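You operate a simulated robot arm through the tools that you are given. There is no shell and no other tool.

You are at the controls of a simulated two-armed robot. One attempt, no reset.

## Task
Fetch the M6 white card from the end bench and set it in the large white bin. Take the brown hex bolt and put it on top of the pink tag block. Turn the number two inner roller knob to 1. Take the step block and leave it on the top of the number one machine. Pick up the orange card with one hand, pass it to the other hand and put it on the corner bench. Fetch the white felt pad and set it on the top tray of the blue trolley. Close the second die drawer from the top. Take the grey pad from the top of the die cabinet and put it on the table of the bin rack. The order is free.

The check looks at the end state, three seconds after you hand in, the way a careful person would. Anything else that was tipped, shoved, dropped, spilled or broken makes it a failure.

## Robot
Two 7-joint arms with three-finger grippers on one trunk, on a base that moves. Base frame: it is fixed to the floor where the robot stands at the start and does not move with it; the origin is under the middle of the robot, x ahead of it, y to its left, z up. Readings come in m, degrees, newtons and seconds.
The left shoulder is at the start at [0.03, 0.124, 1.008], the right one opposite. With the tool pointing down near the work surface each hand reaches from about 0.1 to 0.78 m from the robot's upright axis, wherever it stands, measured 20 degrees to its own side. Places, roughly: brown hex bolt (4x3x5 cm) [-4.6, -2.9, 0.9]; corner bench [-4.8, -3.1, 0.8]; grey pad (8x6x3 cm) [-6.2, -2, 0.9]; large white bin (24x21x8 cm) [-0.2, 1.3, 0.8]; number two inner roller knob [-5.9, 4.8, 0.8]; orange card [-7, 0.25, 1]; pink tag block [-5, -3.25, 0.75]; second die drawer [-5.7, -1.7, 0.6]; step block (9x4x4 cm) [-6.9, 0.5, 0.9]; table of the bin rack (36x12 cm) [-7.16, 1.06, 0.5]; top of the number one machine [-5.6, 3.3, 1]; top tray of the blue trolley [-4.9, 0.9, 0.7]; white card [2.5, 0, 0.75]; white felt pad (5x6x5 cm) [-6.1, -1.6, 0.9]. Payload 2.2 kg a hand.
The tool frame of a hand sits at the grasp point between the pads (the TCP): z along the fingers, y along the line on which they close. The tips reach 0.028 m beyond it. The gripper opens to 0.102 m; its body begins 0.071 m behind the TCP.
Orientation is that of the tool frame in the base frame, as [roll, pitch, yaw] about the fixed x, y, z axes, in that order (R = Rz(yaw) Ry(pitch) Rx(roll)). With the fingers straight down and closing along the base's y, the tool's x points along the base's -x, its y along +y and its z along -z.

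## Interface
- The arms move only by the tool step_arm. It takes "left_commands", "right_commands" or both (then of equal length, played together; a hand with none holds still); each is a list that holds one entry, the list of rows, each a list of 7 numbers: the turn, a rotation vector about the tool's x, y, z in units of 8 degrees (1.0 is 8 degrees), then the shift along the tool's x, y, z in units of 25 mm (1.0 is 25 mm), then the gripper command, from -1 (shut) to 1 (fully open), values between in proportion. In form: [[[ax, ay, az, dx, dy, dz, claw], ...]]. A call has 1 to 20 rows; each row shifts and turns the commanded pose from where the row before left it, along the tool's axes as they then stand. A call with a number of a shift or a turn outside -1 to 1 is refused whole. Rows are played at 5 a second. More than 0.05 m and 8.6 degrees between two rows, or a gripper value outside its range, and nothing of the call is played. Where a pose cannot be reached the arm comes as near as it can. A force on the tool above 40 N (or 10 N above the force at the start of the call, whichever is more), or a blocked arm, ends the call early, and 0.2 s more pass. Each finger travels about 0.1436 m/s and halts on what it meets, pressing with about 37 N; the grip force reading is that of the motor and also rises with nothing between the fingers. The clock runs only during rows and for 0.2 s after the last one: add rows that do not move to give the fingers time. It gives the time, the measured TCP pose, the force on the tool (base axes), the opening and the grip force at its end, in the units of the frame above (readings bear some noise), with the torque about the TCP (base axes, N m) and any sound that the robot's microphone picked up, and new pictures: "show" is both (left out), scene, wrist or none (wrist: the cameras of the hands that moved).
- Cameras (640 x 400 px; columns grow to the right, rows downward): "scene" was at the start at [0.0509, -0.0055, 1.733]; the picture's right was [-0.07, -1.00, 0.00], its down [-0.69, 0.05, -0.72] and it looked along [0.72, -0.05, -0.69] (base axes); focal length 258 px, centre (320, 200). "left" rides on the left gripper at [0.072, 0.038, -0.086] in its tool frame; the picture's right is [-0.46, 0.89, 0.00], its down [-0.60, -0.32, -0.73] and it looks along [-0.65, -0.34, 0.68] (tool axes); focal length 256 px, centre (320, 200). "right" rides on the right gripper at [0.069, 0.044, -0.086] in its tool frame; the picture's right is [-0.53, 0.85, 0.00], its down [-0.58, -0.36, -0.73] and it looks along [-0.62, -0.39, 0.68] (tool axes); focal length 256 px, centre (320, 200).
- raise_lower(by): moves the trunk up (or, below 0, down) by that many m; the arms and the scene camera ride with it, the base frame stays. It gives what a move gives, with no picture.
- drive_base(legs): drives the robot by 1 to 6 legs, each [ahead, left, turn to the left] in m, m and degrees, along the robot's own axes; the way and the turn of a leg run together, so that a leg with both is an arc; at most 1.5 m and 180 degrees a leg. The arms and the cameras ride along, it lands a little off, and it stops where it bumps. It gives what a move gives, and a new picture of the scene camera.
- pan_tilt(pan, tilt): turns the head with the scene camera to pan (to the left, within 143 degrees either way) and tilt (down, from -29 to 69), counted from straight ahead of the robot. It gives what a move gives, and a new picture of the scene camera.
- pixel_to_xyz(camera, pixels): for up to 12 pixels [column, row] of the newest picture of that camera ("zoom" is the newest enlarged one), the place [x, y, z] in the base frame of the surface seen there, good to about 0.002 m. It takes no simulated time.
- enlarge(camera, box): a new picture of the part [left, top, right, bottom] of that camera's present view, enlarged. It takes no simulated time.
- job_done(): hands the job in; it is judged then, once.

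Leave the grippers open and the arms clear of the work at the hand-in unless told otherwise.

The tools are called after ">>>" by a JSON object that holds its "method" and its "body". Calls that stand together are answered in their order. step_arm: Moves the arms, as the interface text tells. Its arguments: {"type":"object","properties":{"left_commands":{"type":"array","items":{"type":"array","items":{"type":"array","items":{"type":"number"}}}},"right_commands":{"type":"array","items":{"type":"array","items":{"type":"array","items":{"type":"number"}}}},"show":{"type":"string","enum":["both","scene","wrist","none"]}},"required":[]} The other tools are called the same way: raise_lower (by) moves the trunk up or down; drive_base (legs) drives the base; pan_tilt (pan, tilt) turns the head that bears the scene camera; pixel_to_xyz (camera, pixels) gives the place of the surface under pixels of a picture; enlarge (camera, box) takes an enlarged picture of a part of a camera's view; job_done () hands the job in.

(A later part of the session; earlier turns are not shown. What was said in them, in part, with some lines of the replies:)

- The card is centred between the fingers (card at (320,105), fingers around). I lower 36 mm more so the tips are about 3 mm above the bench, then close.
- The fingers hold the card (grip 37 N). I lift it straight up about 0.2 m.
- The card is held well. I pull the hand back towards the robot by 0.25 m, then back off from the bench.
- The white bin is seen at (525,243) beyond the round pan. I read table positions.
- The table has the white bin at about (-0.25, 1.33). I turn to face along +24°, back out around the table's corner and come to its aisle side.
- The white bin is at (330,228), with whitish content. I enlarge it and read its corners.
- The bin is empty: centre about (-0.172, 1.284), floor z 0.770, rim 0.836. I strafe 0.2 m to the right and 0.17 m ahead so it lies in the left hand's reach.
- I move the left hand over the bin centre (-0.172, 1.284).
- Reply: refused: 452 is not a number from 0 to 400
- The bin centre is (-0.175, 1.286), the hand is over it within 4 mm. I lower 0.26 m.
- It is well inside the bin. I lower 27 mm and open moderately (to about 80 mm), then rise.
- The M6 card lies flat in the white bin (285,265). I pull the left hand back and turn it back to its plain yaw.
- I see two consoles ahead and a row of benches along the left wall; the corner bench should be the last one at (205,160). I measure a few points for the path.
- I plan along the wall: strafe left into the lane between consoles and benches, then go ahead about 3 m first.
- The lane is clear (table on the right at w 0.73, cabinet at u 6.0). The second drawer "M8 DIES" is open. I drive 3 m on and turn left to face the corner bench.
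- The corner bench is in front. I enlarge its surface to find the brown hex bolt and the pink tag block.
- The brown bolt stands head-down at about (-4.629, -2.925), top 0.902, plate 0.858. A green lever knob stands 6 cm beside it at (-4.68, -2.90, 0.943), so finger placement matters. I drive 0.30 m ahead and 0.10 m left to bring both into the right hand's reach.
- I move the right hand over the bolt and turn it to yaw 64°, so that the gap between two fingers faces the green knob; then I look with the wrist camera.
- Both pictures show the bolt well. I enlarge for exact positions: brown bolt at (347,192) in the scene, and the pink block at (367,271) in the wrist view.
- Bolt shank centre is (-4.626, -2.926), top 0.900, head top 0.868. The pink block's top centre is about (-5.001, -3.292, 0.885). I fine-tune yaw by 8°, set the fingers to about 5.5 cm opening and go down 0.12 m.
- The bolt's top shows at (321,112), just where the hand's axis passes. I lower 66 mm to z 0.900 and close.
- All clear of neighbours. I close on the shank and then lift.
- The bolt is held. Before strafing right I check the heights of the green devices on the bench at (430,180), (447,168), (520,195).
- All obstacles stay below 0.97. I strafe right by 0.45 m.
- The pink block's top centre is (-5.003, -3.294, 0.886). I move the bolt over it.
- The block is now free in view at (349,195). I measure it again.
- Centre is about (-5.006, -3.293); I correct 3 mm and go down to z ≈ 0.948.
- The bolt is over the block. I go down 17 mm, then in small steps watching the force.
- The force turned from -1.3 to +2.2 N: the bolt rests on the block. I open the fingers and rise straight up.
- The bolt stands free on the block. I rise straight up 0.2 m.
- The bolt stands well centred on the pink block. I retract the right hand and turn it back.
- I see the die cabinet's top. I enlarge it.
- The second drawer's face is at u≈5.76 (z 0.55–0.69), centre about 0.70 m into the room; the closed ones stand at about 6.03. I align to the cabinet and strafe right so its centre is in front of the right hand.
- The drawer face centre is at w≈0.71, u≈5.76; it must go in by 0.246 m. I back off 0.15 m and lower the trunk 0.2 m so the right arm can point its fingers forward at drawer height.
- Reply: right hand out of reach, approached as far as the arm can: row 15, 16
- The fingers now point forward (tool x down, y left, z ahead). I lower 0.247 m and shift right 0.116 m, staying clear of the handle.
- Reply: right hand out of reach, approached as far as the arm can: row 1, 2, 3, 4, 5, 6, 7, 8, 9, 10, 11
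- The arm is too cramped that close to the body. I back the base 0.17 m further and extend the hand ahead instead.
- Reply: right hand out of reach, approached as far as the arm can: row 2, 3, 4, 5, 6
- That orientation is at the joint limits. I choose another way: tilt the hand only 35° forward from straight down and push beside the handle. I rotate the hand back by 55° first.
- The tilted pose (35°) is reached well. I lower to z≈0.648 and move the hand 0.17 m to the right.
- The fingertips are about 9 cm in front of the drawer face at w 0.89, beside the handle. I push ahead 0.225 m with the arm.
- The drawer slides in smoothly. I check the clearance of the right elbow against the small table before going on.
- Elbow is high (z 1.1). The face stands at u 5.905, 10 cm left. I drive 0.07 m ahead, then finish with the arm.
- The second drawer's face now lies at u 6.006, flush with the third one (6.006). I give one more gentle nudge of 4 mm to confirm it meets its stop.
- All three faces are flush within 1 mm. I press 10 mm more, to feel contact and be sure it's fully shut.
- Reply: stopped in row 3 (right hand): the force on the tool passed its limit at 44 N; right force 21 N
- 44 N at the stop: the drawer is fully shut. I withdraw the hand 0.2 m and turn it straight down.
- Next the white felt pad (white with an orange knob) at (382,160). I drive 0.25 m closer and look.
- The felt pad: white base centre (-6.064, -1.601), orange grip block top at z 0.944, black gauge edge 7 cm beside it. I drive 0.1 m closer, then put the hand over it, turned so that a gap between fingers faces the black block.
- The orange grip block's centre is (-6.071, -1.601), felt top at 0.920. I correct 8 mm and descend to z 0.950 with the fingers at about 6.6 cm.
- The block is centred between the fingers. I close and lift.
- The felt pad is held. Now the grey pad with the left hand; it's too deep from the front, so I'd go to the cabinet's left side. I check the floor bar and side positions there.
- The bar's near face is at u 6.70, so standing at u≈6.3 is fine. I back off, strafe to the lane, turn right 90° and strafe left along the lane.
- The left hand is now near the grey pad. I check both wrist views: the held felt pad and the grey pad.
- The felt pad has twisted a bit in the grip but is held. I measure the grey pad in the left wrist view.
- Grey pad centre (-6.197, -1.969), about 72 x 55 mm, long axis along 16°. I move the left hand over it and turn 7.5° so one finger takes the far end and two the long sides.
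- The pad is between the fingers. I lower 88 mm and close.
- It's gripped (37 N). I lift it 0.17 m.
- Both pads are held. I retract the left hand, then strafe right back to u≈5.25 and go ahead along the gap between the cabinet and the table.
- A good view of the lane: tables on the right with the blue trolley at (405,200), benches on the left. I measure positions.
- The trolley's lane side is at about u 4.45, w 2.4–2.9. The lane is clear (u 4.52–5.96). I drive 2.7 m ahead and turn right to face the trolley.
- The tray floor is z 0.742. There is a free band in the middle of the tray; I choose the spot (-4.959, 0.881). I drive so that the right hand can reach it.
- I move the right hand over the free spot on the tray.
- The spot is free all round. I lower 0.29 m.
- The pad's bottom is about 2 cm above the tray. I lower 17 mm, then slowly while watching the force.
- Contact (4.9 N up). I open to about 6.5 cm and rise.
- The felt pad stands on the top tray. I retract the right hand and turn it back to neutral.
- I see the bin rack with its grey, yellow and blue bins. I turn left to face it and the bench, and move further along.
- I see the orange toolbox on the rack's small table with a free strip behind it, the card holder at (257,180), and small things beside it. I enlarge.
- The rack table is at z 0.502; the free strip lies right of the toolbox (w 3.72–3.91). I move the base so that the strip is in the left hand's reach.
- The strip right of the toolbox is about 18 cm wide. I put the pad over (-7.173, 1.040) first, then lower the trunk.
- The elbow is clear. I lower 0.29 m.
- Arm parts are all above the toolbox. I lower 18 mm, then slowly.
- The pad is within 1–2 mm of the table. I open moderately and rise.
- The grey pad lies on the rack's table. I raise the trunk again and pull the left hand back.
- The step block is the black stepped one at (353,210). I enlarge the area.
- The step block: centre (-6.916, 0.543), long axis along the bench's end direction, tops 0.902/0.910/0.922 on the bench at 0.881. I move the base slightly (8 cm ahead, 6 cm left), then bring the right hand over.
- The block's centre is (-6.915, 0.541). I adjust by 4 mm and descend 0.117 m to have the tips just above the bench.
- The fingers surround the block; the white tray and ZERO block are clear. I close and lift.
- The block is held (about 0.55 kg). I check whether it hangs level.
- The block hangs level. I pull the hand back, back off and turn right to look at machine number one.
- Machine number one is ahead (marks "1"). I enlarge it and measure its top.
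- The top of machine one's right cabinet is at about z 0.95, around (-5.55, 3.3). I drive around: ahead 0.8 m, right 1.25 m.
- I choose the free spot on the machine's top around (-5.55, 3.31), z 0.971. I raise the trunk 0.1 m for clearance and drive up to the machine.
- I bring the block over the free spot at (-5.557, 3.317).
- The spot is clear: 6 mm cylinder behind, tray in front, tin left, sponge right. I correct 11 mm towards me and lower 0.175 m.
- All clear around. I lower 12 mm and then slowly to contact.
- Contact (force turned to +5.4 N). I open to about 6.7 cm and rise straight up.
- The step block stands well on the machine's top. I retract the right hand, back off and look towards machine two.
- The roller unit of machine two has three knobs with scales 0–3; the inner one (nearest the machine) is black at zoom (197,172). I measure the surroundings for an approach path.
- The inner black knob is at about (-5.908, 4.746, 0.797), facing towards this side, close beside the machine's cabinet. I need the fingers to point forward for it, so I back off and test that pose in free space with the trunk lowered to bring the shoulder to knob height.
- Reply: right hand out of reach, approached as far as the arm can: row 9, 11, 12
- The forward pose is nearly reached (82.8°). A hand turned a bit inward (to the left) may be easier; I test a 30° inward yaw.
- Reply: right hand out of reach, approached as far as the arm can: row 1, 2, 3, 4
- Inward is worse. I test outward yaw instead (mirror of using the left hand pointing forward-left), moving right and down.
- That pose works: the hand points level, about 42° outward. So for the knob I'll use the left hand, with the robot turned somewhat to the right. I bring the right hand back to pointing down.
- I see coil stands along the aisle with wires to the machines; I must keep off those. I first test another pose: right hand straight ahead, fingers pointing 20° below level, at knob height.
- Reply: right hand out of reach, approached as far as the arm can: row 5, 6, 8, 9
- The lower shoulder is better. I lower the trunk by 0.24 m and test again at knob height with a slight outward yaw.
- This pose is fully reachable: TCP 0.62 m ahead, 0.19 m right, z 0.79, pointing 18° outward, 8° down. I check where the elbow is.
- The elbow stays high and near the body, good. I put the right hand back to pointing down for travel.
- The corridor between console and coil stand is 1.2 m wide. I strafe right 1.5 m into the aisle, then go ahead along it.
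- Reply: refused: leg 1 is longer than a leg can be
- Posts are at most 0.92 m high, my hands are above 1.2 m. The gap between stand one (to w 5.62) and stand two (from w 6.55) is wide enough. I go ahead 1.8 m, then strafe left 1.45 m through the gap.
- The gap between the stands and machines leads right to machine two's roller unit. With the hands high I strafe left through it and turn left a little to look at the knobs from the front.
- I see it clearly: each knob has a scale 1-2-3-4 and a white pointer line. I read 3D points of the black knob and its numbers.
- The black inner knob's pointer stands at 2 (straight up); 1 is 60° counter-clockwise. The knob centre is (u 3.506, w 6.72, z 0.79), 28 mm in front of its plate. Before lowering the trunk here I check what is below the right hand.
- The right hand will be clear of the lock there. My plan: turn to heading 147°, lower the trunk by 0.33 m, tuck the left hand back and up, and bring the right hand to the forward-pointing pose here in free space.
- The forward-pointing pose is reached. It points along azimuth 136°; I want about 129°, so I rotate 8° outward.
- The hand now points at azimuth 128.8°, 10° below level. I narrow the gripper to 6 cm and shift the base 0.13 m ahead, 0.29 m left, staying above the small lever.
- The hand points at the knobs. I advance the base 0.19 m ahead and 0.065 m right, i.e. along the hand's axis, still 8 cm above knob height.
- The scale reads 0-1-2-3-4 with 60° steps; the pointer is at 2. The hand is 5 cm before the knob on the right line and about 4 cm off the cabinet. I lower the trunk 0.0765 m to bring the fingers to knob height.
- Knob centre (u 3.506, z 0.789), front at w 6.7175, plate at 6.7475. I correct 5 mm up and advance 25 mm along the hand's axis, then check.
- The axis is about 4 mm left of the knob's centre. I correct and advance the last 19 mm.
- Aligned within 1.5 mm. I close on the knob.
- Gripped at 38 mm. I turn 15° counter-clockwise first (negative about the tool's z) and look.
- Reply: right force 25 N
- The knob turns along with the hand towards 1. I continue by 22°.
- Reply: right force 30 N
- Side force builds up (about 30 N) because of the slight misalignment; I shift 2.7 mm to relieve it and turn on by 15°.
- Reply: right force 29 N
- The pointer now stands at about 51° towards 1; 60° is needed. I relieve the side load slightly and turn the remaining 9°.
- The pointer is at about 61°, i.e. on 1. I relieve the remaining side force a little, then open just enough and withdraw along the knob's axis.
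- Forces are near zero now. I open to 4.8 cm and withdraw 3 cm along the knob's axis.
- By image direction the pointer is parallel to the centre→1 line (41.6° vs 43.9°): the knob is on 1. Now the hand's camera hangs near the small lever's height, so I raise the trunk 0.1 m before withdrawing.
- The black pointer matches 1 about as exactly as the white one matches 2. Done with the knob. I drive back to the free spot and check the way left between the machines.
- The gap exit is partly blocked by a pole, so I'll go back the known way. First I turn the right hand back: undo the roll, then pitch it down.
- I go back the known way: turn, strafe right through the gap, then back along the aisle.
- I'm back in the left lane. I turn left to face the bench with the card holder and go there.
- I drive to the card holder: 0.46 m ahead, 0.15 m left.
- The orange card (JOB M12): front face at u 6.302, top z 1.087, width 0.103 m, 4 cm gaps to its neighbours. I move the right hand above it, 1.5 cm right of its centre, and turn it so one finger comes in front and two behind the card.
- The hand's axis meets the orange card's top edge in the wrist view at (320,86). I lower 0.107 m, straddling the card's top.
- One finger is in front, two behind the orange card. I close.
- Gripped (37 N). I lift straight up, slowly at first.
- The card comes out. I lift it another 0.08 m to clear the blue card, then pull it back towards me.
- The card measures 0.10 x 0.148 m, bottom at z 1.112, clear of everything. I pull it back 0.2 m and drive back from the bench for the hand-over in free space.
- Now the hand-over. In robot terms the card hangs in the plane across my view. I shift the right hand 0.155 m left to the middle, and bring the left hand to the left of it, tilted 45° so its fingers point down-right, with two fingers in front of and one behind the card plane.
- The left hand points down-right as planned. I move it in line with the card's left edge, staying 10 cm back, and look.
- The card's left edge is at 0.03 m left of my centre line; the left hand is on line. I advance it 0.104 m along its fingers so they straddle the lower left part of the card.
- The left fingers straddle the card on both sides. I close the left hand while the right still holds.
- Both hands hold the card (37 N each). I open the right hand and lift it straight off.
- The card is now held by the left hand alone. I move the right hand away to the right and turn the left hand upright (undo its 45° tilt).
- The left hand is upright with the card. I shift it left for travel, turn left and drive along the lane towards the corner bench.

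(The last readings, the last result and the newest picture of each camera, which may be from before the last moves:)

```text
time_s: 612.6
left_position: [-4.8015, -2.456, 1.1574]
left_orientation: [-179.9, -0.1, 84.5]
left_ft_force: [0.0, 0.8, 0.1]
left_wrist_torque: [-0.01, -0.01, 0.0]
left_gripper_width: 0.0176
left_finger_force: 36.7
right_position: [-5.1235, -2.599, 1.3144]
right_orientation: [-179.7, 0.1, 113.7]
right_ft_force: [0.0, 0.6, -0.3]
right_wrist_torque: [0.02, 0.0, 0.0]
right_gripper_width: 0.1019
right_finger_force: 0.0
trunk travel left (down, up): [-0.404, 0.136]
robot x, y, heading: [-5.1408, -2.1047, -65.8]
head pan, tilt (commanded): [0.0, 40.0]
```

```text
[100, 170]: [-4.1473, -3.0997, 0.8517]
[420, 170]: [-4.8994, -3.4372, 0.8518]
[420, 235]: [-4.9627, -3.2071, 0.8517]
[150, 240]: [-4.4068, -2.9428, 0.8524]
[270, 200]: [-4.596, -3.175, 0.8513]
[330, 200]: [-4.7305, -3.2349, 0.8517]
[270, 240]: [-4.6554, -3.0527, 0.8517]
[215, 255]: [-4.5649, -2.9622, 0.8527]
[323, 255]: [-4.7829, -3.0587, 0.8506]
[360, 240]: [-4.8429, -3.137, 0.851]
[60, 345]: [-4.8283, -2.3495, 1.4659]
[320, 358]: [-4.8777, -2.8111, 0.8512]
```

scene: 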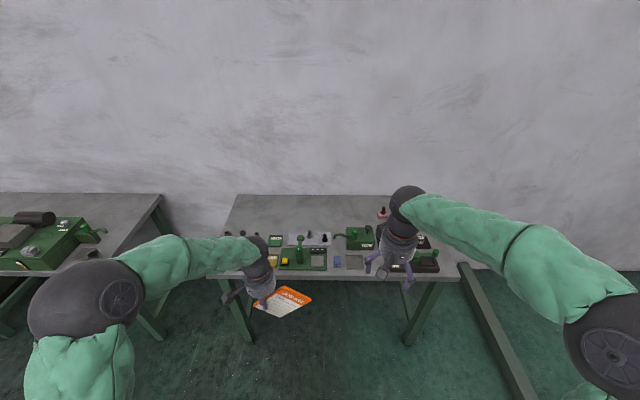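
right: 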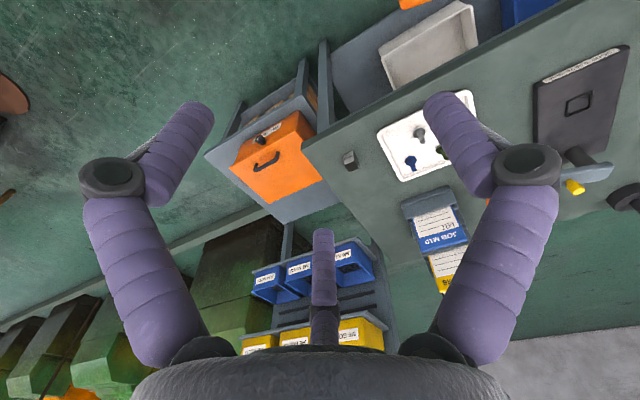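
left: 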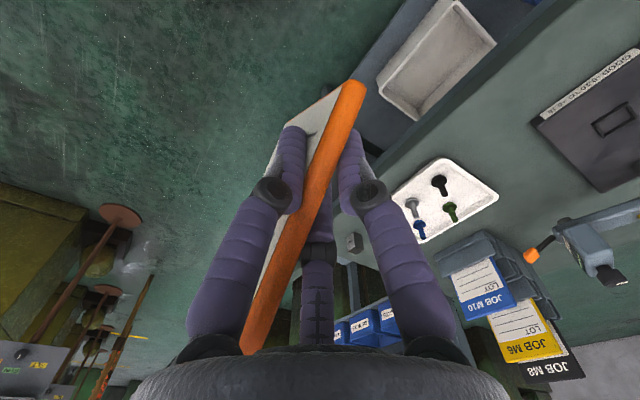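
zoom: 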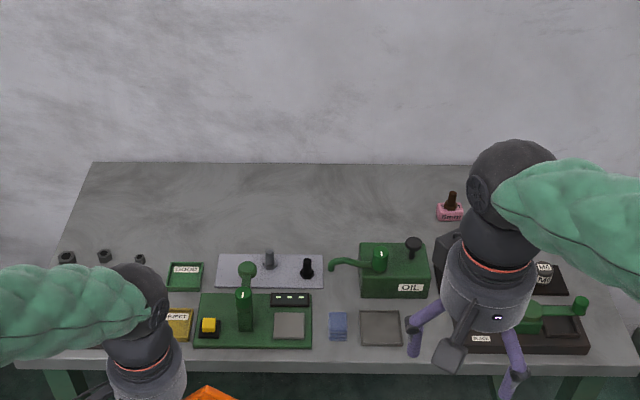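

The back strip of the bench is free (w -0.90 to -1.17). I prepare here in free space: raise the left hand, lower the trunk 0.25 m, then pitch the left hand forward by 65° so that the card comes nearly level.

>>> {"method": "step_arm", "body": {"left_commands": [[[0, 0, 0, 0, 0, -0.9, -1], [0, 0, 0, 0, 0, -0.9, -1], [0, 0, 0, 0, 0, -0.9, -1], [0, 0, 0, 0, 0, -0.9, -1], [0, 0, 0, 0, 0, -0.9, -1], [0, 0, 0, 0, 0, 0, -1]]], "show": "none"}}

>>> {"method": "raise_lower", "body": {"by": -0.25}}

>>> {"method": "step_arm", "body": {"left_commands": [[[-0.4486, -0.7835, 0, 0, 0, 0, -1], [-0.4486, -0.7835, 0, 0, 0, 0, -1], [-0.4486, -0.7835, 0, 0, 0, 0, -1], [-0.4486, -0.7835, 0, 0, 0, 0, -1], [-0.4486, -0.7835, 0, 0, 0, 0, -1], [-0.4486, -0.7835, 0, 0, 0, 0, -1], [-0.4486, -0.7835, 0, 0, 0, 0, -1], [-0.4486, -0.7835, 0, 0, 0, 0, -1], [-0.4486, -0.7835, 0, 0, 0, 0, -1], [0, 0, 0, 0, 0, 0, -1]]], "show": "both"}}

```text
time_s: 614.0
left_position: [-4.8008, -2.4572, 1.2701]
left_orientation: [-179.9, -0.2, 84.6]
left_ft_force: [0.6, 0.5, -0.6]
left_wrist_torque: [0.06, -0.05, 0.03]
left_gripper_width: 0.0176
left_finger_force: 37.1
right_position: [-5.1221, -2.5993, 1.3123]
right_orientation: [-179.6, 0.1, 113.7]
right_ft_force: [-0.3, 0.0, -1.0]
right_wrist_torque: [0.02, 0.01, 0.0]
right_gripper_width: 0.1021
right_finger_force: 0.1
trunk travel left (down, up): [-0.404, 0.136]
robot x, y, heading: [-5.1395, -2.1028, -66.1]
head pan, tilt (commanded): [0.0, 40.0]
```

```text
time_s: 616.6
left_position: [-4.8002, -2.4573, 1.02]
left_orientation: [-179.9, -0.2, 84.5]
left_ft_force: [-0.7, -0.6, -0.8]
left_wrist_torque: [0.02, -0.01, 0.0]
left_gripper_width: 0.0174
left_finger_force: 36.8
right_position: [-5.1236, -2.5998, 1.0636]
right_orientation: [-179.7, 0.2, 113.7]
right_ft_force: [-0.3, -0.4, 0.0]
right_wrist_torque: [-0.03, 0.05, -0.02]
right_gripper_width: 0.1022
right_finger_force: 0.1
trunk travel left (down, up): [-0.154, 0.386]
robot x, y, heading: [-5.1395, -2.1064, -65.8]
head pan, tilt (commanded): [0.0, 40.0]
```

```text
time_s: 618.8
left_position: [-4.8014, -2.4575, 1.0198]
left_orientation: [133.4, 51.8, 61.0]
left_ft_force: [0.6, 0.2, -1.7]
left_wrist_torque: [0.07, -0.05, 0.02]
left_gripper_width: 0.0173
left_finger_force: 36.7
right_position: [-5.1241, -2.5992, 1.0635]
right_orientation: [-179.6, 0.1, 113.7]
right_ft_force: [-0.6, -0.8, 0.0]
right_wrist_torque: [0.02, 0.02, 0.0]
right_gripper_width: 0.1019
right_finger_force: 0.0
trunk travel left (down, up): [-0.154, 0.386]
robot x, y, heading: [-5.1412, -2.1044, -65.8]
head pan, tilt (commanded): [0.0, 40.0]
```

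scene: 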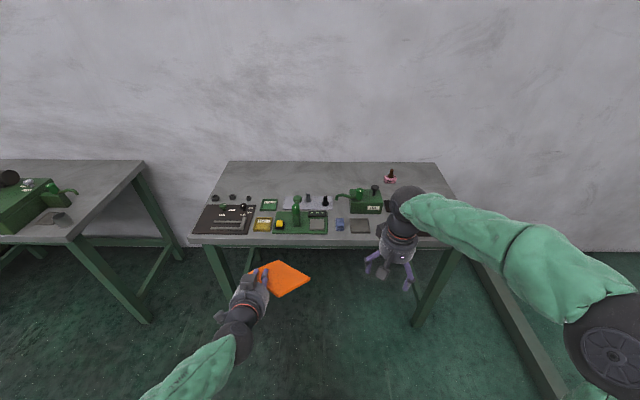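
left: 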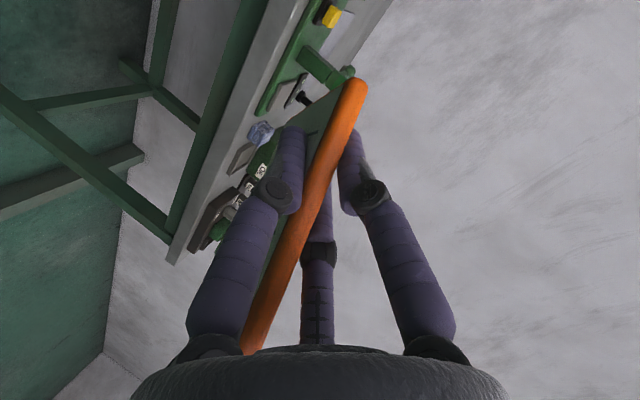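

The card is now nearly level (25° nose-down), held from its left-near edge. I raise it 5 cm and drive 0.44 m ahead and 0.085 m left to the bench.

>>> {"method": "step_arm", "body": {"left_commands": [[[0, 0, 0, -0.786, 0.449, -0.425, -1], [0, 0, 0, -0.786, 0.449, -0.425, -1], [0, 0, 0, 0, 0, 0, -1]]], "show": "none"}}

>>> {"method": "drive_base", "body": {"legs": [[0.43, 0.085, 0]]}}

>>> {"method": "pan_tilt", "body": {"pan": 8, "tilt": 52}}

```text
time_s: 619.6
left_position: [-4.7991, -2.4579, 1.0704]
left_orientation: [133.5, 51.8, 61.0]
left_ft_force: [-0.9, 0.4, -0.7]
left_wrist_torque: [0.01, -0.03, -0.01]
left_gripper_width: 0.0176
left_finger_force: 37.7
right_position: [-5.1231, -2.599, 1.064]
right_orientation: [-179.8, 0.1, 113.6]
right_ft_force: [-0.2, -0.3, 0.2]
right_wrist_torque: [0.01, 0.04, 0.0]
right_gripper_width: 0.1021
right_finger_force: 0.0
trunk travel left (down, up): [-0.154, 0.386]
robot x, y, heading: [-5.1431, -2.1046, -66.0]
head pan, tilt (commanded): [0.0, 40.0]
```

```text
time_s: 622.3
left_position: [-4.5508, -2.8253, 1.0702]
left_orientation: [133.3, 51.6, 60.2]
left_ft_force: [0.2, -0.8, -0.8]
left_wrist_torque: [0.03, -0.03, -0.05]
left_gripper_width: 0.0173
left_finger_force: 36.9
right_position: [-4.8757, -2.9627, 1.0637]
right_orientation: [-179.7, 0.1, 113.1]
right_ft_force: [0.6, 0.4, -0.7]
right_wrist_torque: [0.0, 0.01, -0.01]
right_gripper_width: 0.1017
right_finger_force: 0.0
trunk travel left (down, up): [-0.154, 0.386]
robot x, y, heading: [-4.8889, -2.4653, -66.6]
head pan, tilt (commanded): [0.0, 40.0]
```

scene: 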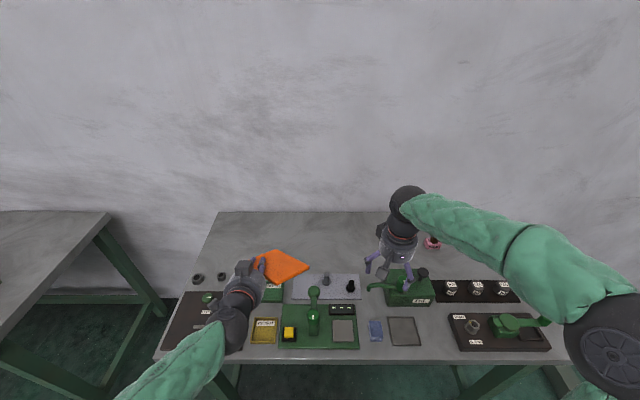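

```text
time_s: 623.0
left_position: [-4.55, -2.8232, 1.0705]
left_orientation: [133.4, 51.8, 60.2]
left_ft_force: [-0.5, 0.2, -0.2]
left_wrist_torque: [0.03, -0.02, 0.0]
left_gripper_width: 0.0174
left_finger_force: 36.6
right_position: [-4.8748, -2.963, 1.0631]
right_orientation: [-179.6, 0.1, 113.1]
right_ft_force: [0.5, 0.9, 0.3]
right_wrist_torque: [-0.01, 0.01, 0.02]
right_gripper_width: 0.1018
right_finger_force: 0.0
trunk travel left (down, up): [-0.154, 0.386]
robot x, y, heading: [-4.891, -2.4655, -66.4]
head pan, tilt (commanded): [8.0, 52.0]
```

scene: 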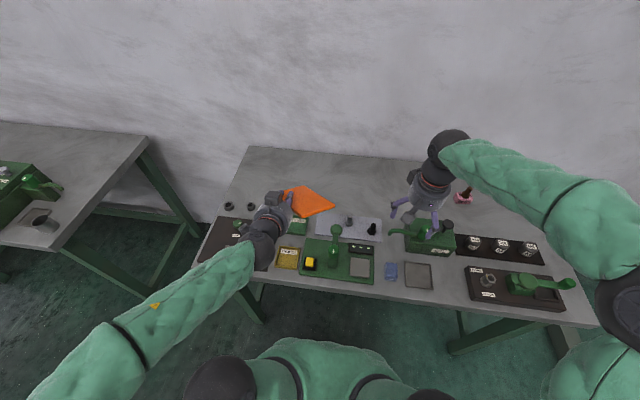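

I extend the left hand 0.233 m towards the wall at this height.

>>> {"method": "step_arm", "body": {"left_commands": [[[0, 0, 0, -0.381, 0.22, 0.938, -1], [0, 0, 0, -0.381, 0.22, 0.938, -1], [0, 0, 0, -0.381, 0.22, 0.938, -1], [0, 0, 0, -0.381, 0.22, 0.938, -1], [0, 0, 0, -0.381, 0.22, 0.938, -1], [0, 0, 0, -0.381, 0.22, 0.938, -1], [0, 0, 0, -0.381, 0.22, 0.938, -1], [0, 0, 0, -0.381, 0.22, 0.938, -1], [0, 0, 0, -0.381, 0.22, 0.938, -1], [0, 0, 0, 0, 0, 0, -1]]], "show": "both"}}

>>> {"method": "enlarge", "body": {"camera": "scene", "box": [200, 110, 400, 290]}}

```text
time_s: 625.2
left_position: [-4.4562, -3.036, 1.0713]
left_orientation: [133.3, 51.8, 60.4]
left_ft_force: [0.3, -0.1, -0.9]
left_wrist_torque: [0.02, -0.04, 0.04]
left_gripper_width: 0.0175
left_finger_force: 36.4
right_position: [-4.8765, -2.9627, 1.0632]
right_orientation: [-179.7, 0.2, 113.2]
right_ft_force: [0.1, 0.4, 0.4]
right_wrist_torque: [0.01, 0.0, 0.0]
right_gripper_width: 0.102
right_finger_force: 0.1
trunk travel left (down, up): [-0.154, 0.386]
robot x, y, heading: [-4.8904, -2.4677, -66.7]
head pan, tilt (commanded): [8.0, 52.0]
```

scene: 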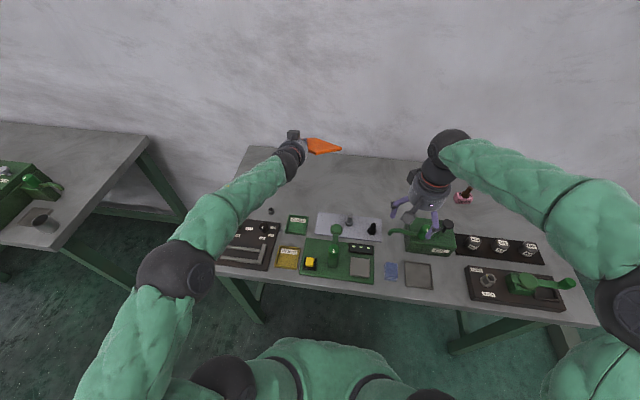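
left: 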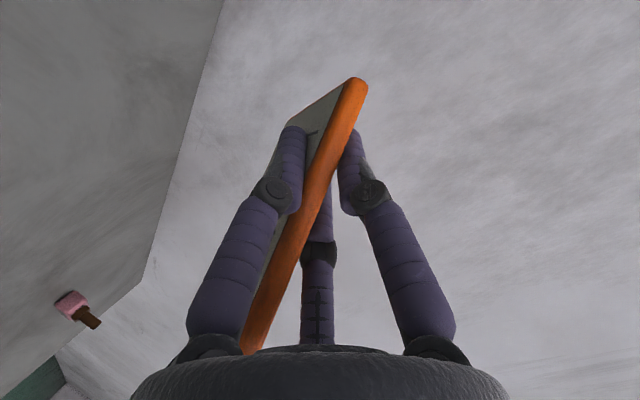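

```text
2.22 times, centred on (300, 200) of scene
```

zoom: 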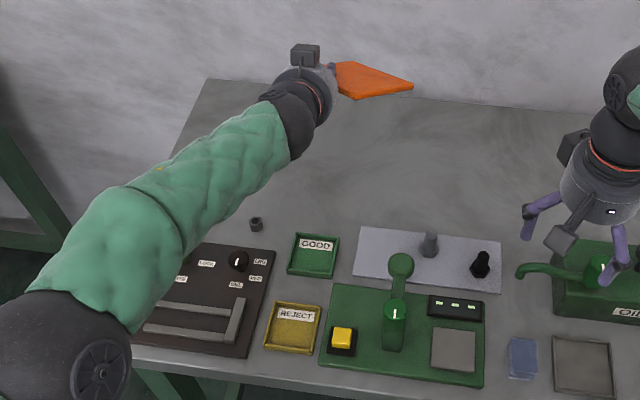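

>>> {"method": "pixel_to_xyz", "body": {"camera": "zoom", "pixels": [[100, 360], [60, 330], [150, 230], [230, 170], [285, 120], [305, 90], [345, 80], [410, 86], [360, 95], [240, 258], [240, 310], [255, 225]]}}

```text
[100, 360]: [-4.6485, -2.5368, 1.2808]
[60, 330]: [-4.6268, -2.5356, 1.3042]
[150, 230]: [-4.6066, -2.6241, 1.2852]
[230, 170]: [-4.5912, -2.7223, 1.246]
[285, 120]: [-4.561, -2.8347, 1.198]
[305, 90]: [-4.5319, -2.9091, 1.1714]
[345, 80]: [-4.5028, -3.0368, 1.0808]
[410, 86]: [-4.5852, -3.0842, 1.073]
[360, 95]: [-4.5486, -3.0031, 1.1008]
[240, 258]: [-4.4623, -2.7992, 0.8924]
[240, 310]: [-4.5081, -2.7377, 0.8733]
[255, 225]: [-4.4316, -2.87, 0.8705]
```

Forearm and elbow are well above the bench things. I lower the card 0.155 m with the arm.

>>> {"method": "step_arm", "body": {"left_commands": [[[0, 0, 0, 0.697, -0.398, 0.377, -1], [0, 0, 0, 0.697, -0.398, 0.377, -1], [0, 0, 0, 0.697, -0.398, 0.377, -1], [0, 0, 0, 0.697, -0.398, 0.377, -1], [0, 0, 0, 0.697, -0.398, 0.377, -1], [0, 0, 0, 0.697, -0.398, 0.377, -1], [0, 0, 0, 0.697, -0.398, 0.377, -1], [0, 0, 0, 0, 0, 0, -1]]], "show": "both"}}

>>> {"method": "enlarge", "body": {"camera": "scene", "box": [220, 130, 380, 240]}}

```text
time_s: 627.0
left_position: [-4.4574, -3.0361, 0.9175]
left_orientation: [133.4, 51.8, 60.2]
left_ft_force: [-0.2, -1.4, -0.2]
left_wrist_torque: [0.03, -0.03, 0.02]
left_gripper_width: 0.0175
left_finger_force: 36.9
right_position: [-4.8745, -2.9629, 1.0637]
right_orientation: [-179.6, 0.2, 113.1]
right_ft_force: [0.3, 0.4, 0.3]
right_wrist_torque: [0.01, 0.02, 0.01]
right_gripper_width: 0.1019
right_finger_force: 0.0
trunk travel left (down, up): [-0.154, 0.386]
robot x, y, heading: [-4.8887, -2.468, -66.5]
head pan, tilt (commanded): [8.0, 52.0]
```

scene: 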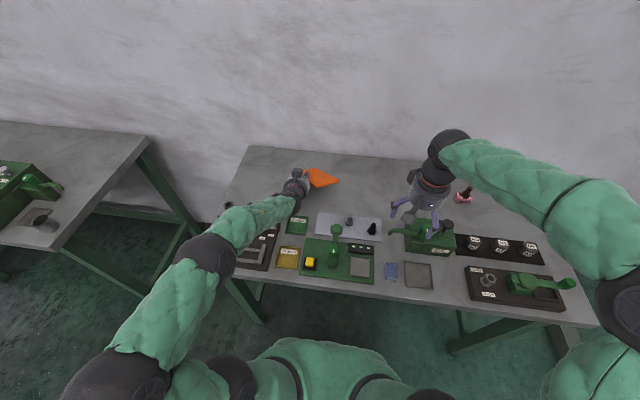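
left: 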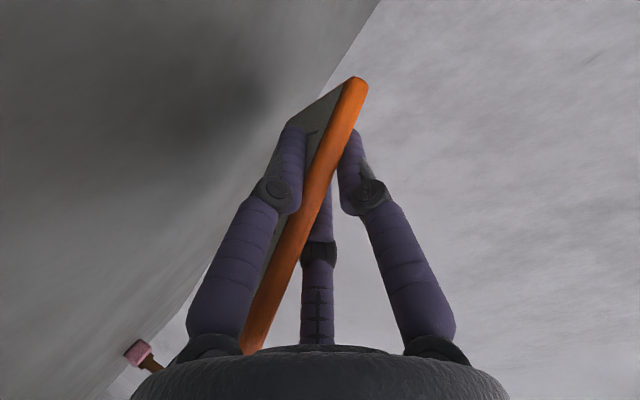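

```text
3.64 times, centred on (300, 185) of scene
```

zoom: 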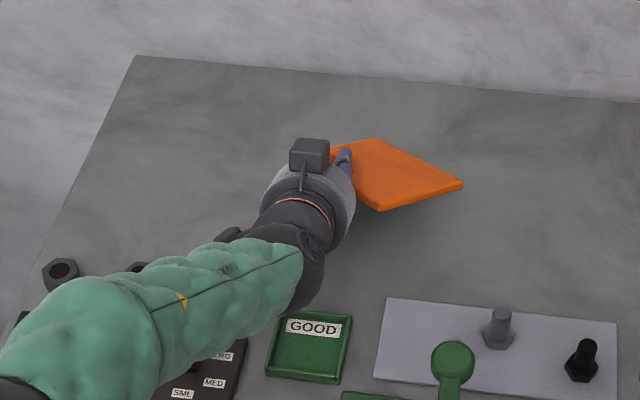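

>>> {"method": "pixel_to_xyz", "body": {"camera": "zoom", "pixels": [[376, 142], [458, 184], [380, 206], [365, 180], [400, 175], [340, 152], [310, 150], [345, 225], [330, 245], [300, 200]]}}

```text
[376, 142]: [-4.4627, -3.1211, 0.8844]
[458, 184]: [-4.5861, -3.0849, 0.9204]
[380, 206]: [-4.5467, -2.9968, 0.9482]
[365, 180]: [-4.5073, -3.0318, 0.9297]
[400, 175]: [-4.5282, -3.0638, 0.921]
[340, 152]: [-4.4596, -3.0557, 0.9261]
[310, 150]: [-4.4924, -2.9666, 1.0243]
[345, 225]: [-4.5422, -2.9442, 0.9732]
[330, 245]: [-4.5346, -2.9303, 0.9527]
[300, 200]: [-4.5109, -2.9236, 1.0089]
```

The card's leading corner is about 2.6 cm above the bench. I lower 2.2 cm and then slowly to touch.

>>> {"method": "step_arm", "body": {"left_commands": [[[0, 0, 0, 0.346, -0.198, 0.187, -1], [0, 0, 0, 0.346, -0.198, 0.187, -1], [0, 0, 0, 0, 0, 0, -1]]], "show": "none"}}

>>> {"method": "step_arm", "body": {"left_commands": [[[0, 0, 0, 0.079, -0.045, 0.042, -1], [0, 0, 0, 0, 0, 0, -1]]], "show": "none"}}

>>> {"method": "step_arm", "body": {"left_commands": [[[0, 0, 0, 0.079, -0.045, 0.042, -1], [0, 0, 0, 0, 0, 0, -1]]], "show": "none"}}

```text
time_s: 627.8
left_position: [-4.4563, -3.0372, 0.8982]
left_orientation: [132.6, 52.0, 59.6]
left_ft_force: [-2.2, -1.6, 15.8]
left_wrist_torque: [-1.69, -0.01, -0.27]
left_gripper_width: 0.0178
left_finger_force: 37.4
right_position: [-4.8775, -2.9609, 1.0636]
right_orientation: [-179.8, 0.2, 113.2]
right_ft_force: [-0.4, -0.1, -0.8]
right_wrist_torque: [0.0, -0.03, -0.01]
right_gripper_width: 0.1019
right_finger_force: 0.1
trunk travel left (down, up): [-0.154, 0.386]
robot x, y, heading: [-4.8893, -2.4612, -66.7]
head pan, tilt (commanded): [8.0, 52.0]
```

```text
time_s: 628.4
left_position: [-4.4549, -3.0356, 0.8985]
left_orientation: [132.4, 52.0, 59.7]
left_ft_force: [-3.9, 2.0, 29.5]
left_wrist_torque: [-2.85, -0.04, -0.28]
left_gripper_width: 0.0179
left_finger_force: 36.6
right_position: [-4.8763, -2.9594, 1.0652]
right_orientation: [-179.8, 0.4, 113.0]
right_ft_force: [0.7, 0.5, -0.1]
right_wrist_torque: [0.02, -0.02, 0.02]
right_gripper_width: 0.1021
right_finger_force: 0.1
trunk travel left (down, up): [-0.154, 0.386]
robot x, y, heading: [-4.8885, -2.4674, -66.8]
head pan, tilt (commanded): [8.0, 52.0]
```

```text
time_s: 629.0
left_position: [-4.455, -3.0362, 0.897]
left_orientation: [132.2, 52.2, 59.7]
left_ft_force: [-4.8, 6.7, 32.6]
left_wrist_torque: [-2.96, 0.02, -0.51]
left_gripper_width: 0.0181
left_finger_force: 37.0
right_position: [-4.8771, -2.959, 1.0634]
right_orientation: [-179.8, 0.2, 113.1]
right_ft_force: [0.4, -0.7, 0.2]
right_wrist_torque: [0.0, 0.0, -0.04]
right_gripper_width: 0.1019
right_finger_force: 0.1
trunk travel left (down, up): [-0.154, 0.386]
robot x, y, heading: [-4.8881, -2.4688, -66.5]
head pan, tilt (commanded): [8.0, 52.0]
```

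It touched (up to 32 N); I back up 6 mm to ease that, then open the left hand gently.

>>> {"method": "step_arm", "body": {"left_commands": [[[0, 0, 0, -0.19, 0.108, -0.102, -1], [0, 0, 0, 0, 0, 0, -1]]], "show": "none"}}

>>> {"method": "step_arm", "body": {"left_commands": [[[0, 0, 0, 0, 0, 0, -0.6], [0, 0, 0, 0, 0, 0, -0.3], [0, 0, 0, 0, 0, 0, 0], [0, 0, 0, 0, 0, 0, 0.2], [0, 0, 0, 0, 0, 0, 0.2], [0, 0, 0, 0, 0, 0, 0.2]]], "show": "both"}}

>>> {"method": "enlarge", "body": {"camera": "scene", "box": [220, 130, 380, 240]}}

```text
time_s: 629.6
left_position: [-4.4551, -3.0373, 0.8986]
left_orientation: [132.9, 52.0, 60.0]
left_ft_force: [4.5, -1.7, 17.6]
left_wrist_torque: [-2.02, -0.37, 0.43]
left_gripper_width: 0.0184
left_finger_force: 37.0
right_position: [-4.8772, -2.9619, 1.0639]
right_orientation: [-179.7, 0.2, 113.2]
right_ft_force: [0.1, 0.1, 1.0]
right_wrist_torque: [-0.01, -0.04, 0.01]
right_gripper_width: 0.1021
right_finger_force: 0.1
trunk travel left (down, up): [-0.154, 0.386]
robot x, y, heading: [-4.8889, -2.4688, -66.6]
head pan, tilt (commanded): [8.0, 52.0]
```

```text
time_s: 631.0
left_position: [-4.4574, -3.0366, 0.8953]
left_orientation: [133.4, 51.8, 60.2]
left_ft_force: [-0.7, -0.6, 1.2]
left_wrist_torque: [-0.02, 0.02, 0.0]
left_gripper_width: 0.0623
left_finger_force: 0.0
right_position: [-4.876, -2.9619, 1.0627]
right_orientation: [-179.6, 0.0, 113.1]
right_ft_force: [-0.5, -0.4, 0.6]
right_wrist_torque: [0.02, 0.01, 0.0]
right_gripper_width: 0.1019
right_finger_force: 0.1
trunk travel left (down, up): [-0.154, 0.386]
robot x, y, heading: [-4.8874, -2.4658, -66.8]
head pan, tilt (commanded): [8.0, 52.0]
```

scene: 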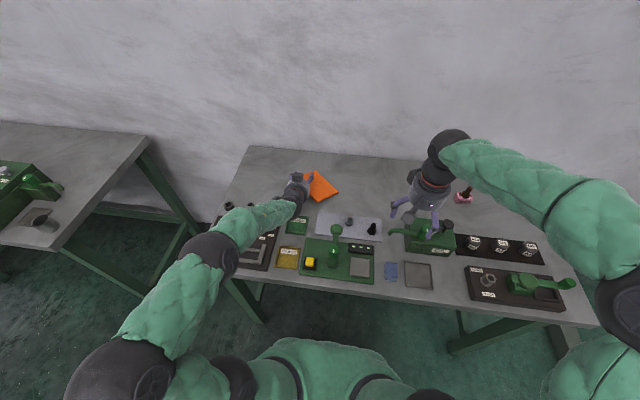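
left: 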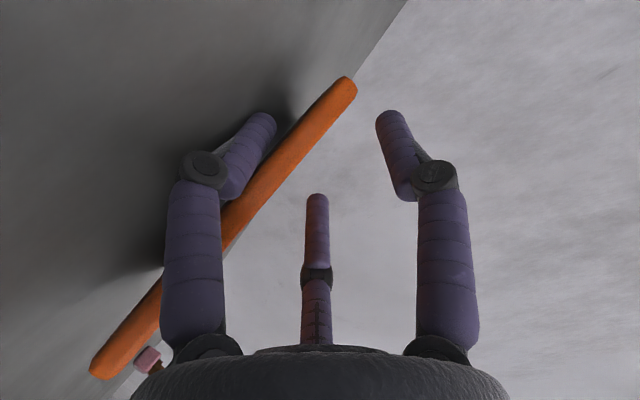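

```text
3.64 times, centred on (300, 185) of scene
```

zoom: 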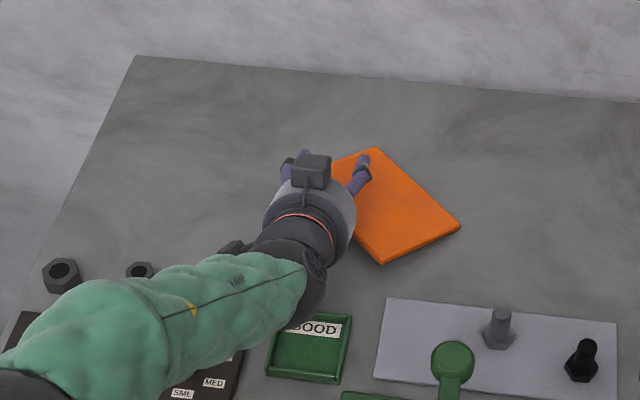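

The card lies almost flat, its left part still on the one finger beneath. I slide that finger out to the left (away from the other things), 6 cm.

>>> {"method": "step_arm", "body": {"left_commands": [[[0, 0, 0, 0.298, 0.521, 0, 0.2], [0, 0, 0, 0.298, 0.521, 0, 0.2], [0, 0, 0, 0.298, 0.521, 0, 0.2], [0, 0, 0, 0.298, 0.521, 0, 0.2], [0, 0, 0, 0, 0, 0, 0.2]]], "show": "both"}}

>>> {"method": "enlarge", "body": {"camera": "scene", "box": [220, 130, 380, 240]}}

```text
time_s: 632.2
left_position: [-4.4158, -3.0319, 0.9088]
left_orientation: [133.7, 51.3, 61.0]
left_ft_force: [0.2, -0.3, -0.4]
left_wrist_torque: [0.04, 0.01, -0.02]
left_gripper_width: 0.0613
left_finger_force: 0.1
left hand out of reach, approached as far as the arm can: row 2, 3, 4
right_position: [-4.8753, -2.9616, 1.0631]
right_orientation: [-179.7, 0.1, 113.1]
right_ft_force: [0.2, -0.5, -0.5]
right_wrist_torque: [0.03, -0.03, -0.01]
right_gripper_width: 0.1021
right_finger_force: 0.0
trunk travel left (down, up): [-0.154, 0.386]
robot x, y, heading: [-4.8848, -2.4644, -66.9]
head pan, tilt (commanded): [8.0, 52.0]
```

scene: 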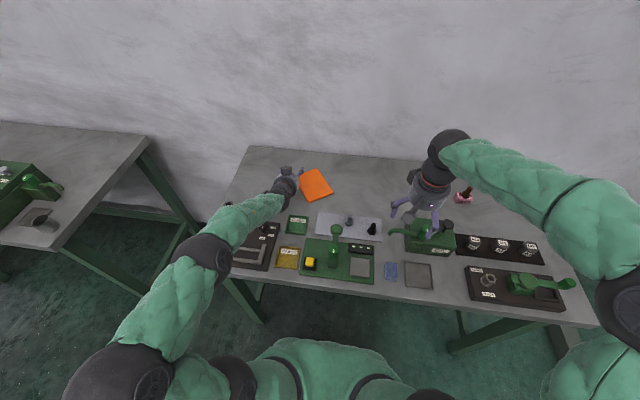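
left: 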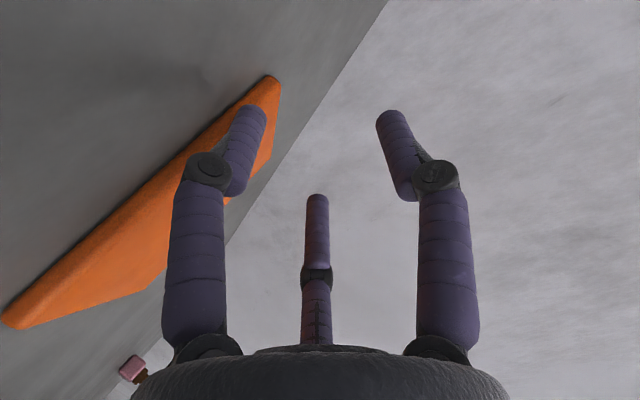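

```text
3.64 times, centred on (300, 185) of scene
```

zoom: 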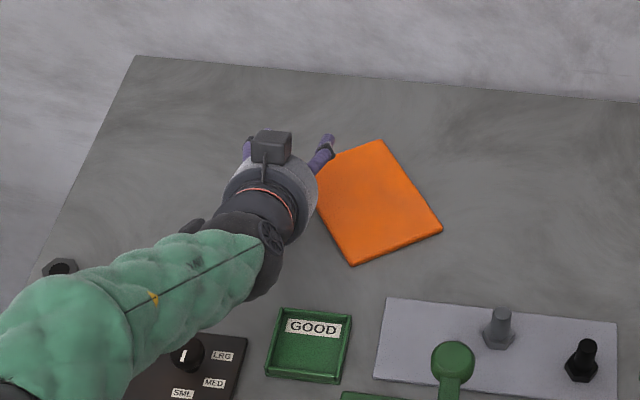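

The card lies flat on the bench, free of the hand. I check its corners and lift the left hand away (up, then back).

>>> {"method": "pixel_to_xyz", "body": {"camera": "zoom", "pixels": [[378, 145], [436, 228], [352, 260], [322, 200], [375, 200]]}}

>>> {"method": "step_arm", "body": {"left_commands": [[[0, 0, 0, -0.786, 0.449, -0.425, 0.2], [0, 0, 0, -0.786, 0.449, -0.425, 0.2], [0, 0, 0, -0.786, 0.449, -0.425, 0.2], [0, 0, 0, -0.3, 0.17, -0.9, 0.5], [0, 0, 0, -0.3, 0.17, -0.9, 1], [0, 0, 0, -0.3, 0.17, -0.9, 1], [0, 0, 0, -0.3, 0.17, -0.9, 1], [0, 0, 0, 0, 0, -0.9, 1], [0, 0, 0, 0, 0, -0.9, 1], [0, 0, 0, 0, 0, -0.9, 1], [0, 0, 0, 0, 0, 0, 1]]], "show": "both"}}

>>> {"method": "enlarge", "body": {"camera": "scene", "box": [220, 130, 420, 270]}}

```text
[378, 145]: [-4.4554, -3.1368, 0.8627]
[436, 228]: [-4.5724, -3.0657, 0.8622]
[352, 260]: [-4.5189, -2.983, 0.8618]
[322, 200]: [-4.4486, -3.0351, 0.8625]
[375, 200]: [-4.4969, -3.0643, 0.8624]
```

```text
time_s: 634.6
left_position: [-4.4671, -2.914, 1.0817]
left_orientation: [133.3, 51.7, 60.2]
left_ft_force: [-0.1, -0.5, -1.5]
left_wrist_torque: [0.01, 0.0, 0.02]
left_gripper_width: 0.102
left_finger_force: 0.1
right_position: [-4.8764, -2.9618, 1.0636]
right_orientation: [-179.6, 0.2, 113.0]
right_ft_force: [0.2, 0.3, -0.3]
right_wrist_torque: [-0.01, -0.03, -0.02]
right_gripper_width: 0.102
right_finger_force: 0.1
trunk travel left (down, up): [-0.154, 0.386]
robot x, y, heading: [-4.8872, -2.4666, -66.8]
head pan, tilt (commanded): [8.0, 52.0]
```

scene: 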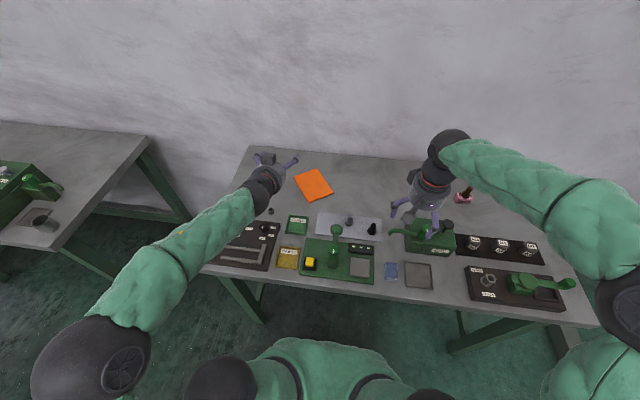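
left: 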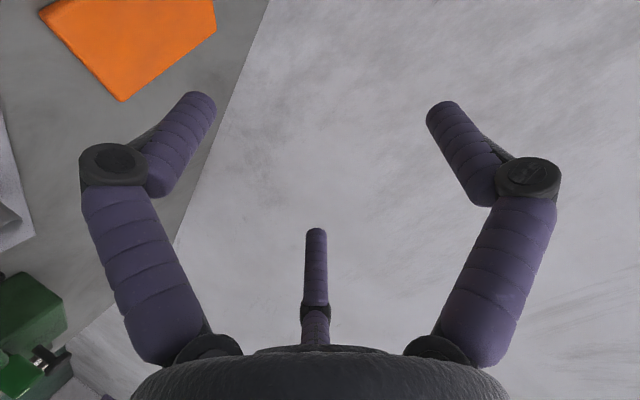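

```text
2.86 times, centred on (320, 200) of scene
```

zoom: 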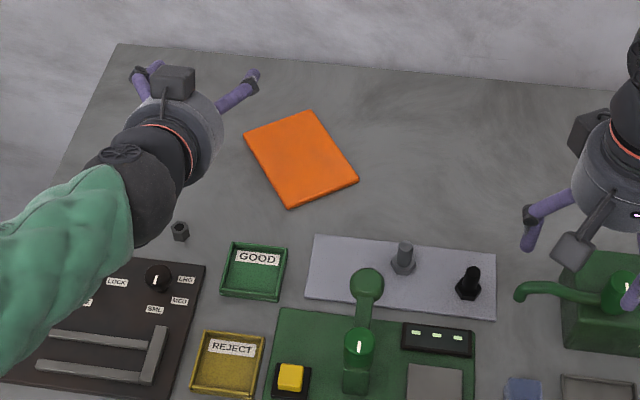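

The orange card lies flat on the corner bench. I raise the trunk and back away, then check the bolt on the pink block and the cabinet once more.

>>> {"method": "raise_lower", "body": {"by": 0.2}}

>>> {"method": "drive_base", "body": {"legs": [[-0.45, 0, 0]]}}

>>> {"method": "enlarge", "body": {"camera": "scene", "box": [240, 90, 440, 210]}}

```text
time_s: 636.8
left_position: [-4.4673, -2.9141, 1.2794]
left_orientation: [133.4, 51.7, 60.2]
left_ft_force: [0.2, 0.2, 0.2]
left_wrist_torque: [0.0, -0.01, 0.02]
left_gripper_width: 0.1019
left_finger_force: 0.0
right_position: [-4.8756, -2.9621, 1.2622]
right_orientation: [-179.7, 0.1, 113.1]
right_ft_force: [-0.2, -0.5, 0.2]
right_wrist_torque: [-0.01, 0.01, -0.01]
right_gripper_width: 0.1021
right_finger_force: 0.1
trunk travel left (down, up): [-0.354, 0.186]
robot x, y, heading: [-4.8888, -2.4667, -67.0]
head pan, tilt (commanded): [8.0, 52.0]
```

```text
time_s: 639.5
left_position: [-4.6505, -2.4926, 1.2819]
left_orientation: [133.4, 51.9, 60.1]
left_ft_force: [0.0, -0.4, 0.6]
left_wrist_torque: [0.01, 0.0, 0.0]
left_gripper_width: 0.1021
left_finger_force: 0.0
right_position: [-5.0594, -2.5406, 1.2653]
right_orientation: [-179.7, 0.1, 113.2]
right_ft_force: [0.2, 0.0, -1.1]
right_wrist_torque: [-0.03, -0.03, -0.02]
right_gripper_width: 0.1019
right_finger_force: 0.1
trunk travel left (down, up): [-0.354, 0.186]
robot x, y, heading: [-5.0674, -2.0432, -66.6]
head pan, tilt (commanded): [8.0, 52.0]
```

scene: 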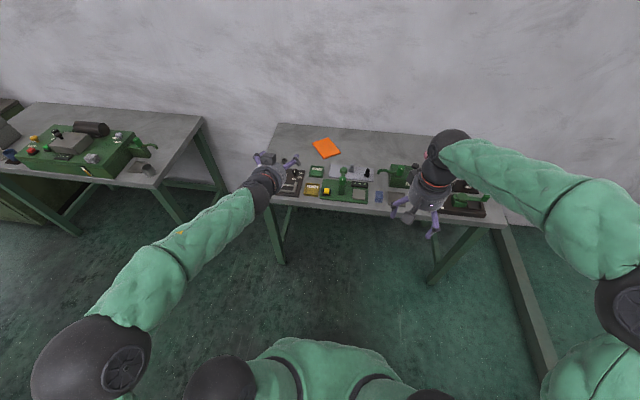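

```text
3.20 times, centred on (340, 150) of scene
```

zoom: 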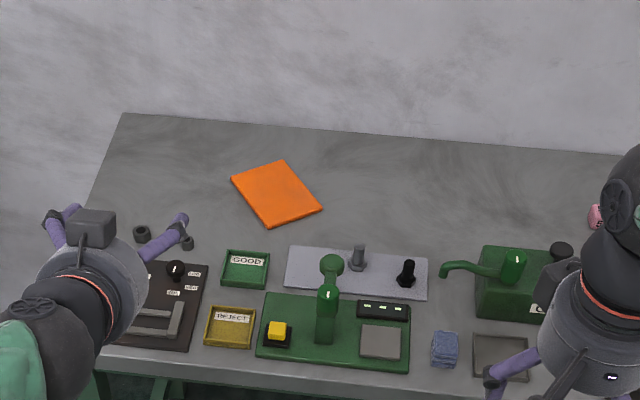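

I move a bit further to see the pink block with the bolt and the cabinet.

>>> {"method": "drive_base", "body": {"legs": [[-0.05, 0.45, 0]]}}

>>> {"method": "pan_tilt", "body": {"pan": -35, "tilt": 30}}

>>> {"method": "enlarge", "body": {"camera": "scene", "box": [160, 150, 320, 260]}}

```text
time_s: 642.3
left_position: [-4.2502, -2.2643, 1.28]
left_orientation: [133.4, 51.8, 60.1]
left_ft_force: [-0.4, -0.2, 0.0]
left_wrist_torque: [-0.02, -0.02, -0.01]
left_gripper_width: 0.102
left_finger_force: 0.0
right_position: [-4.6585, -2.312, 1.2625]
right_orientation: [-179.7, 0.2, 113.0]
right_ft_force: [0.9, 0.7, -0.2]
right_wrist_torque: [-0.01, -0.01, -0.01]
right_gripper_width: 0.1021
right_finger_force: 0.0
trunk travel left (down, up): [-0.354, 0.186]
robot x, y, heading: [-4.6728, -1.8159, -66.5]
head pan, tilt (commanded): [8.0, 52.0]
```

scene: 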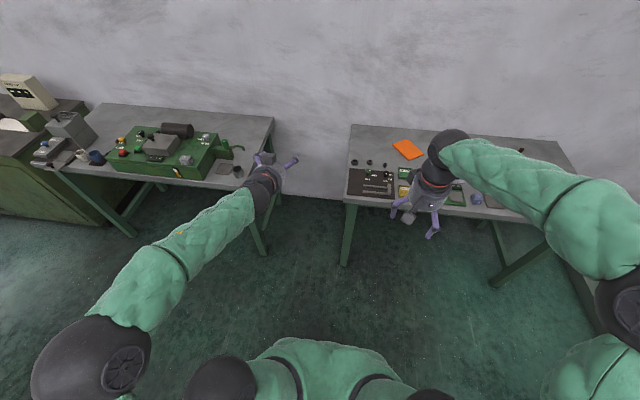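

```text
time_s: 643.4
left_position: [-4.2504, -2.2642, 1.2811]
left_orientation: [133.3, 51.8, 60.3]
left_ft_force: [-0.2, -0.3, 0.3]
left_wrist_torque: [0.01, -0.02, 0.0]
left_gripper_width: 0.1022
left_finger_force: 0.1
right_position: [-4.6584, -2.3126, 1.2621]
right_orientation: [-179.7, 0.2, 113.1]
right_ft_force: [0.0, 0.1, -0.9]
right_wrist_torque: [-0.03, 0.02, -0.03]
right_gripper_width: 0.1018
right_finger_force: 0.0
trunk travel left (down, up): [-0.354, 0.186]
robot x, y, heading: [-4.6707, -1.8178, -66.6]
head pan, tilt (commanded): [-35.0, 30.0]
```

scene: 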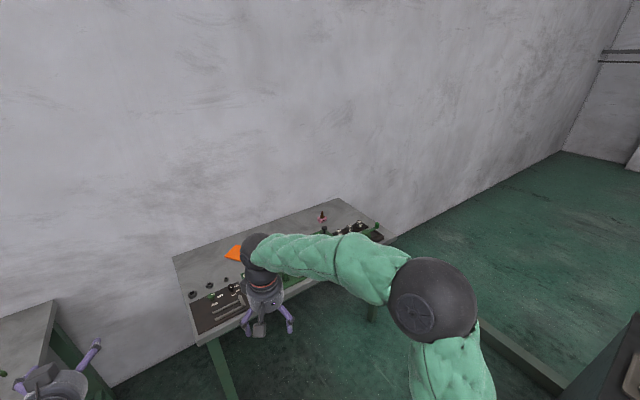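

```text
3.64 times, centred on (240, 205) of scene
```

zoom: 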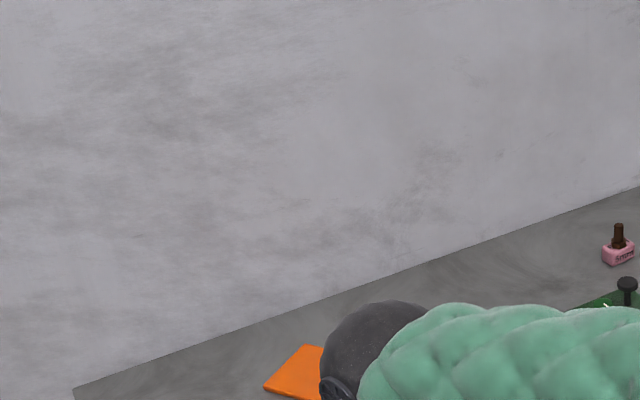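

The bolt still stands on the pink block. I look at the die cabinet to the right.

>>> {"method": "pan_tilt", "body": {"pan": -100, "tilt": 30}}

>>> {"method": "enlarge", "body": {"camera": "scene", "box": [200, 130, 440, 310]}}

```text
time_s: 644.8
left_position: [-4.2517, -2.2651, 1.2807]
left_orientation: [133.3, 51.7, 60.2]
left_ft_force: [0.1, -0.4, -1.4]
left_wrist_torque: [0.03, 0.0, -0.02]
left_gripper_width: 0.102
left_finger_force: 0.1
right_position: [-4.6589, -2.3121, 1.2631]
right_orientation: [-179.7, 0.1, 113.1]
right_ft_force: [0.1, 0.2, 0.6]
right_wrist_torque: [0.03, 0.0, 0.03]
right_gripper_width: 0.1021
right_finger_force: 0.1
trunk travel left (down, up): [-0.354, 0.186]
robot x, y, heading: [-4.6709, -1.8158, -66.6]
head pan, tilt (commanded): [-100.0, 30.0]
```

scene: 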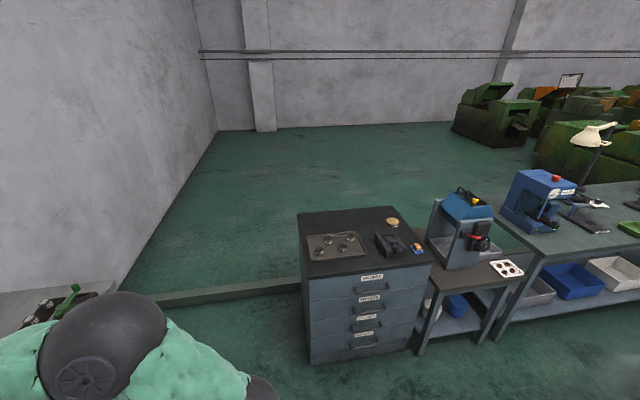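

```text
2.22 times, centred on (320, 220) of scene
```

zoom: 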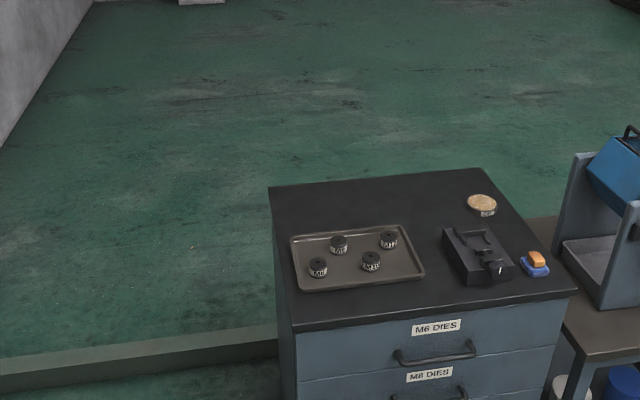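

All drawers are shut, the cabinet top is in order, the bolt stands, the orange card lies on the corner bench, and I have seen the felt pad on the trolley, the grey pad on the rack's table, the step block on machine one, the knob on 1 and the M6 card in the bin. Grippers are open and the arms are clear. I hand in.

>>> {"method": "job_done", "body": {}}

```text
The job is handed in.
```

I finished all eight tasks and handed the job in. I don't have the judge's result. From what I saw, nothing else was tipped, shoved or dropped.

| Task | End state I saw |
|---|---|
| M6 white card | Lying flat in the large white bin |
| Brown hex bolt | Standing head-down, centred on the pink tag block; still standing when I checked at the end |
| Number two inner roller knob | Turned from 2 to 1. The pointer is within a few degrees of the mark by my measurement. |
| Step block | On top of the number one machine's right cabinet, between the tin and the blue sponge |
| Orange card | Picked up with the right hand and passed to the left while both held it. It lies flat on the corner bench with its printed side down. |
| White felt pad | On the blue trolley's top tray, turned a little because it twisted in the grip |
| Second die drawer | Fully shut and flush with the others; pressed against its stop |
| Grey pad | On the bin rack's table, in the free strip right of the orange toolbox |

The grippers are open and both arms are clear of the work.
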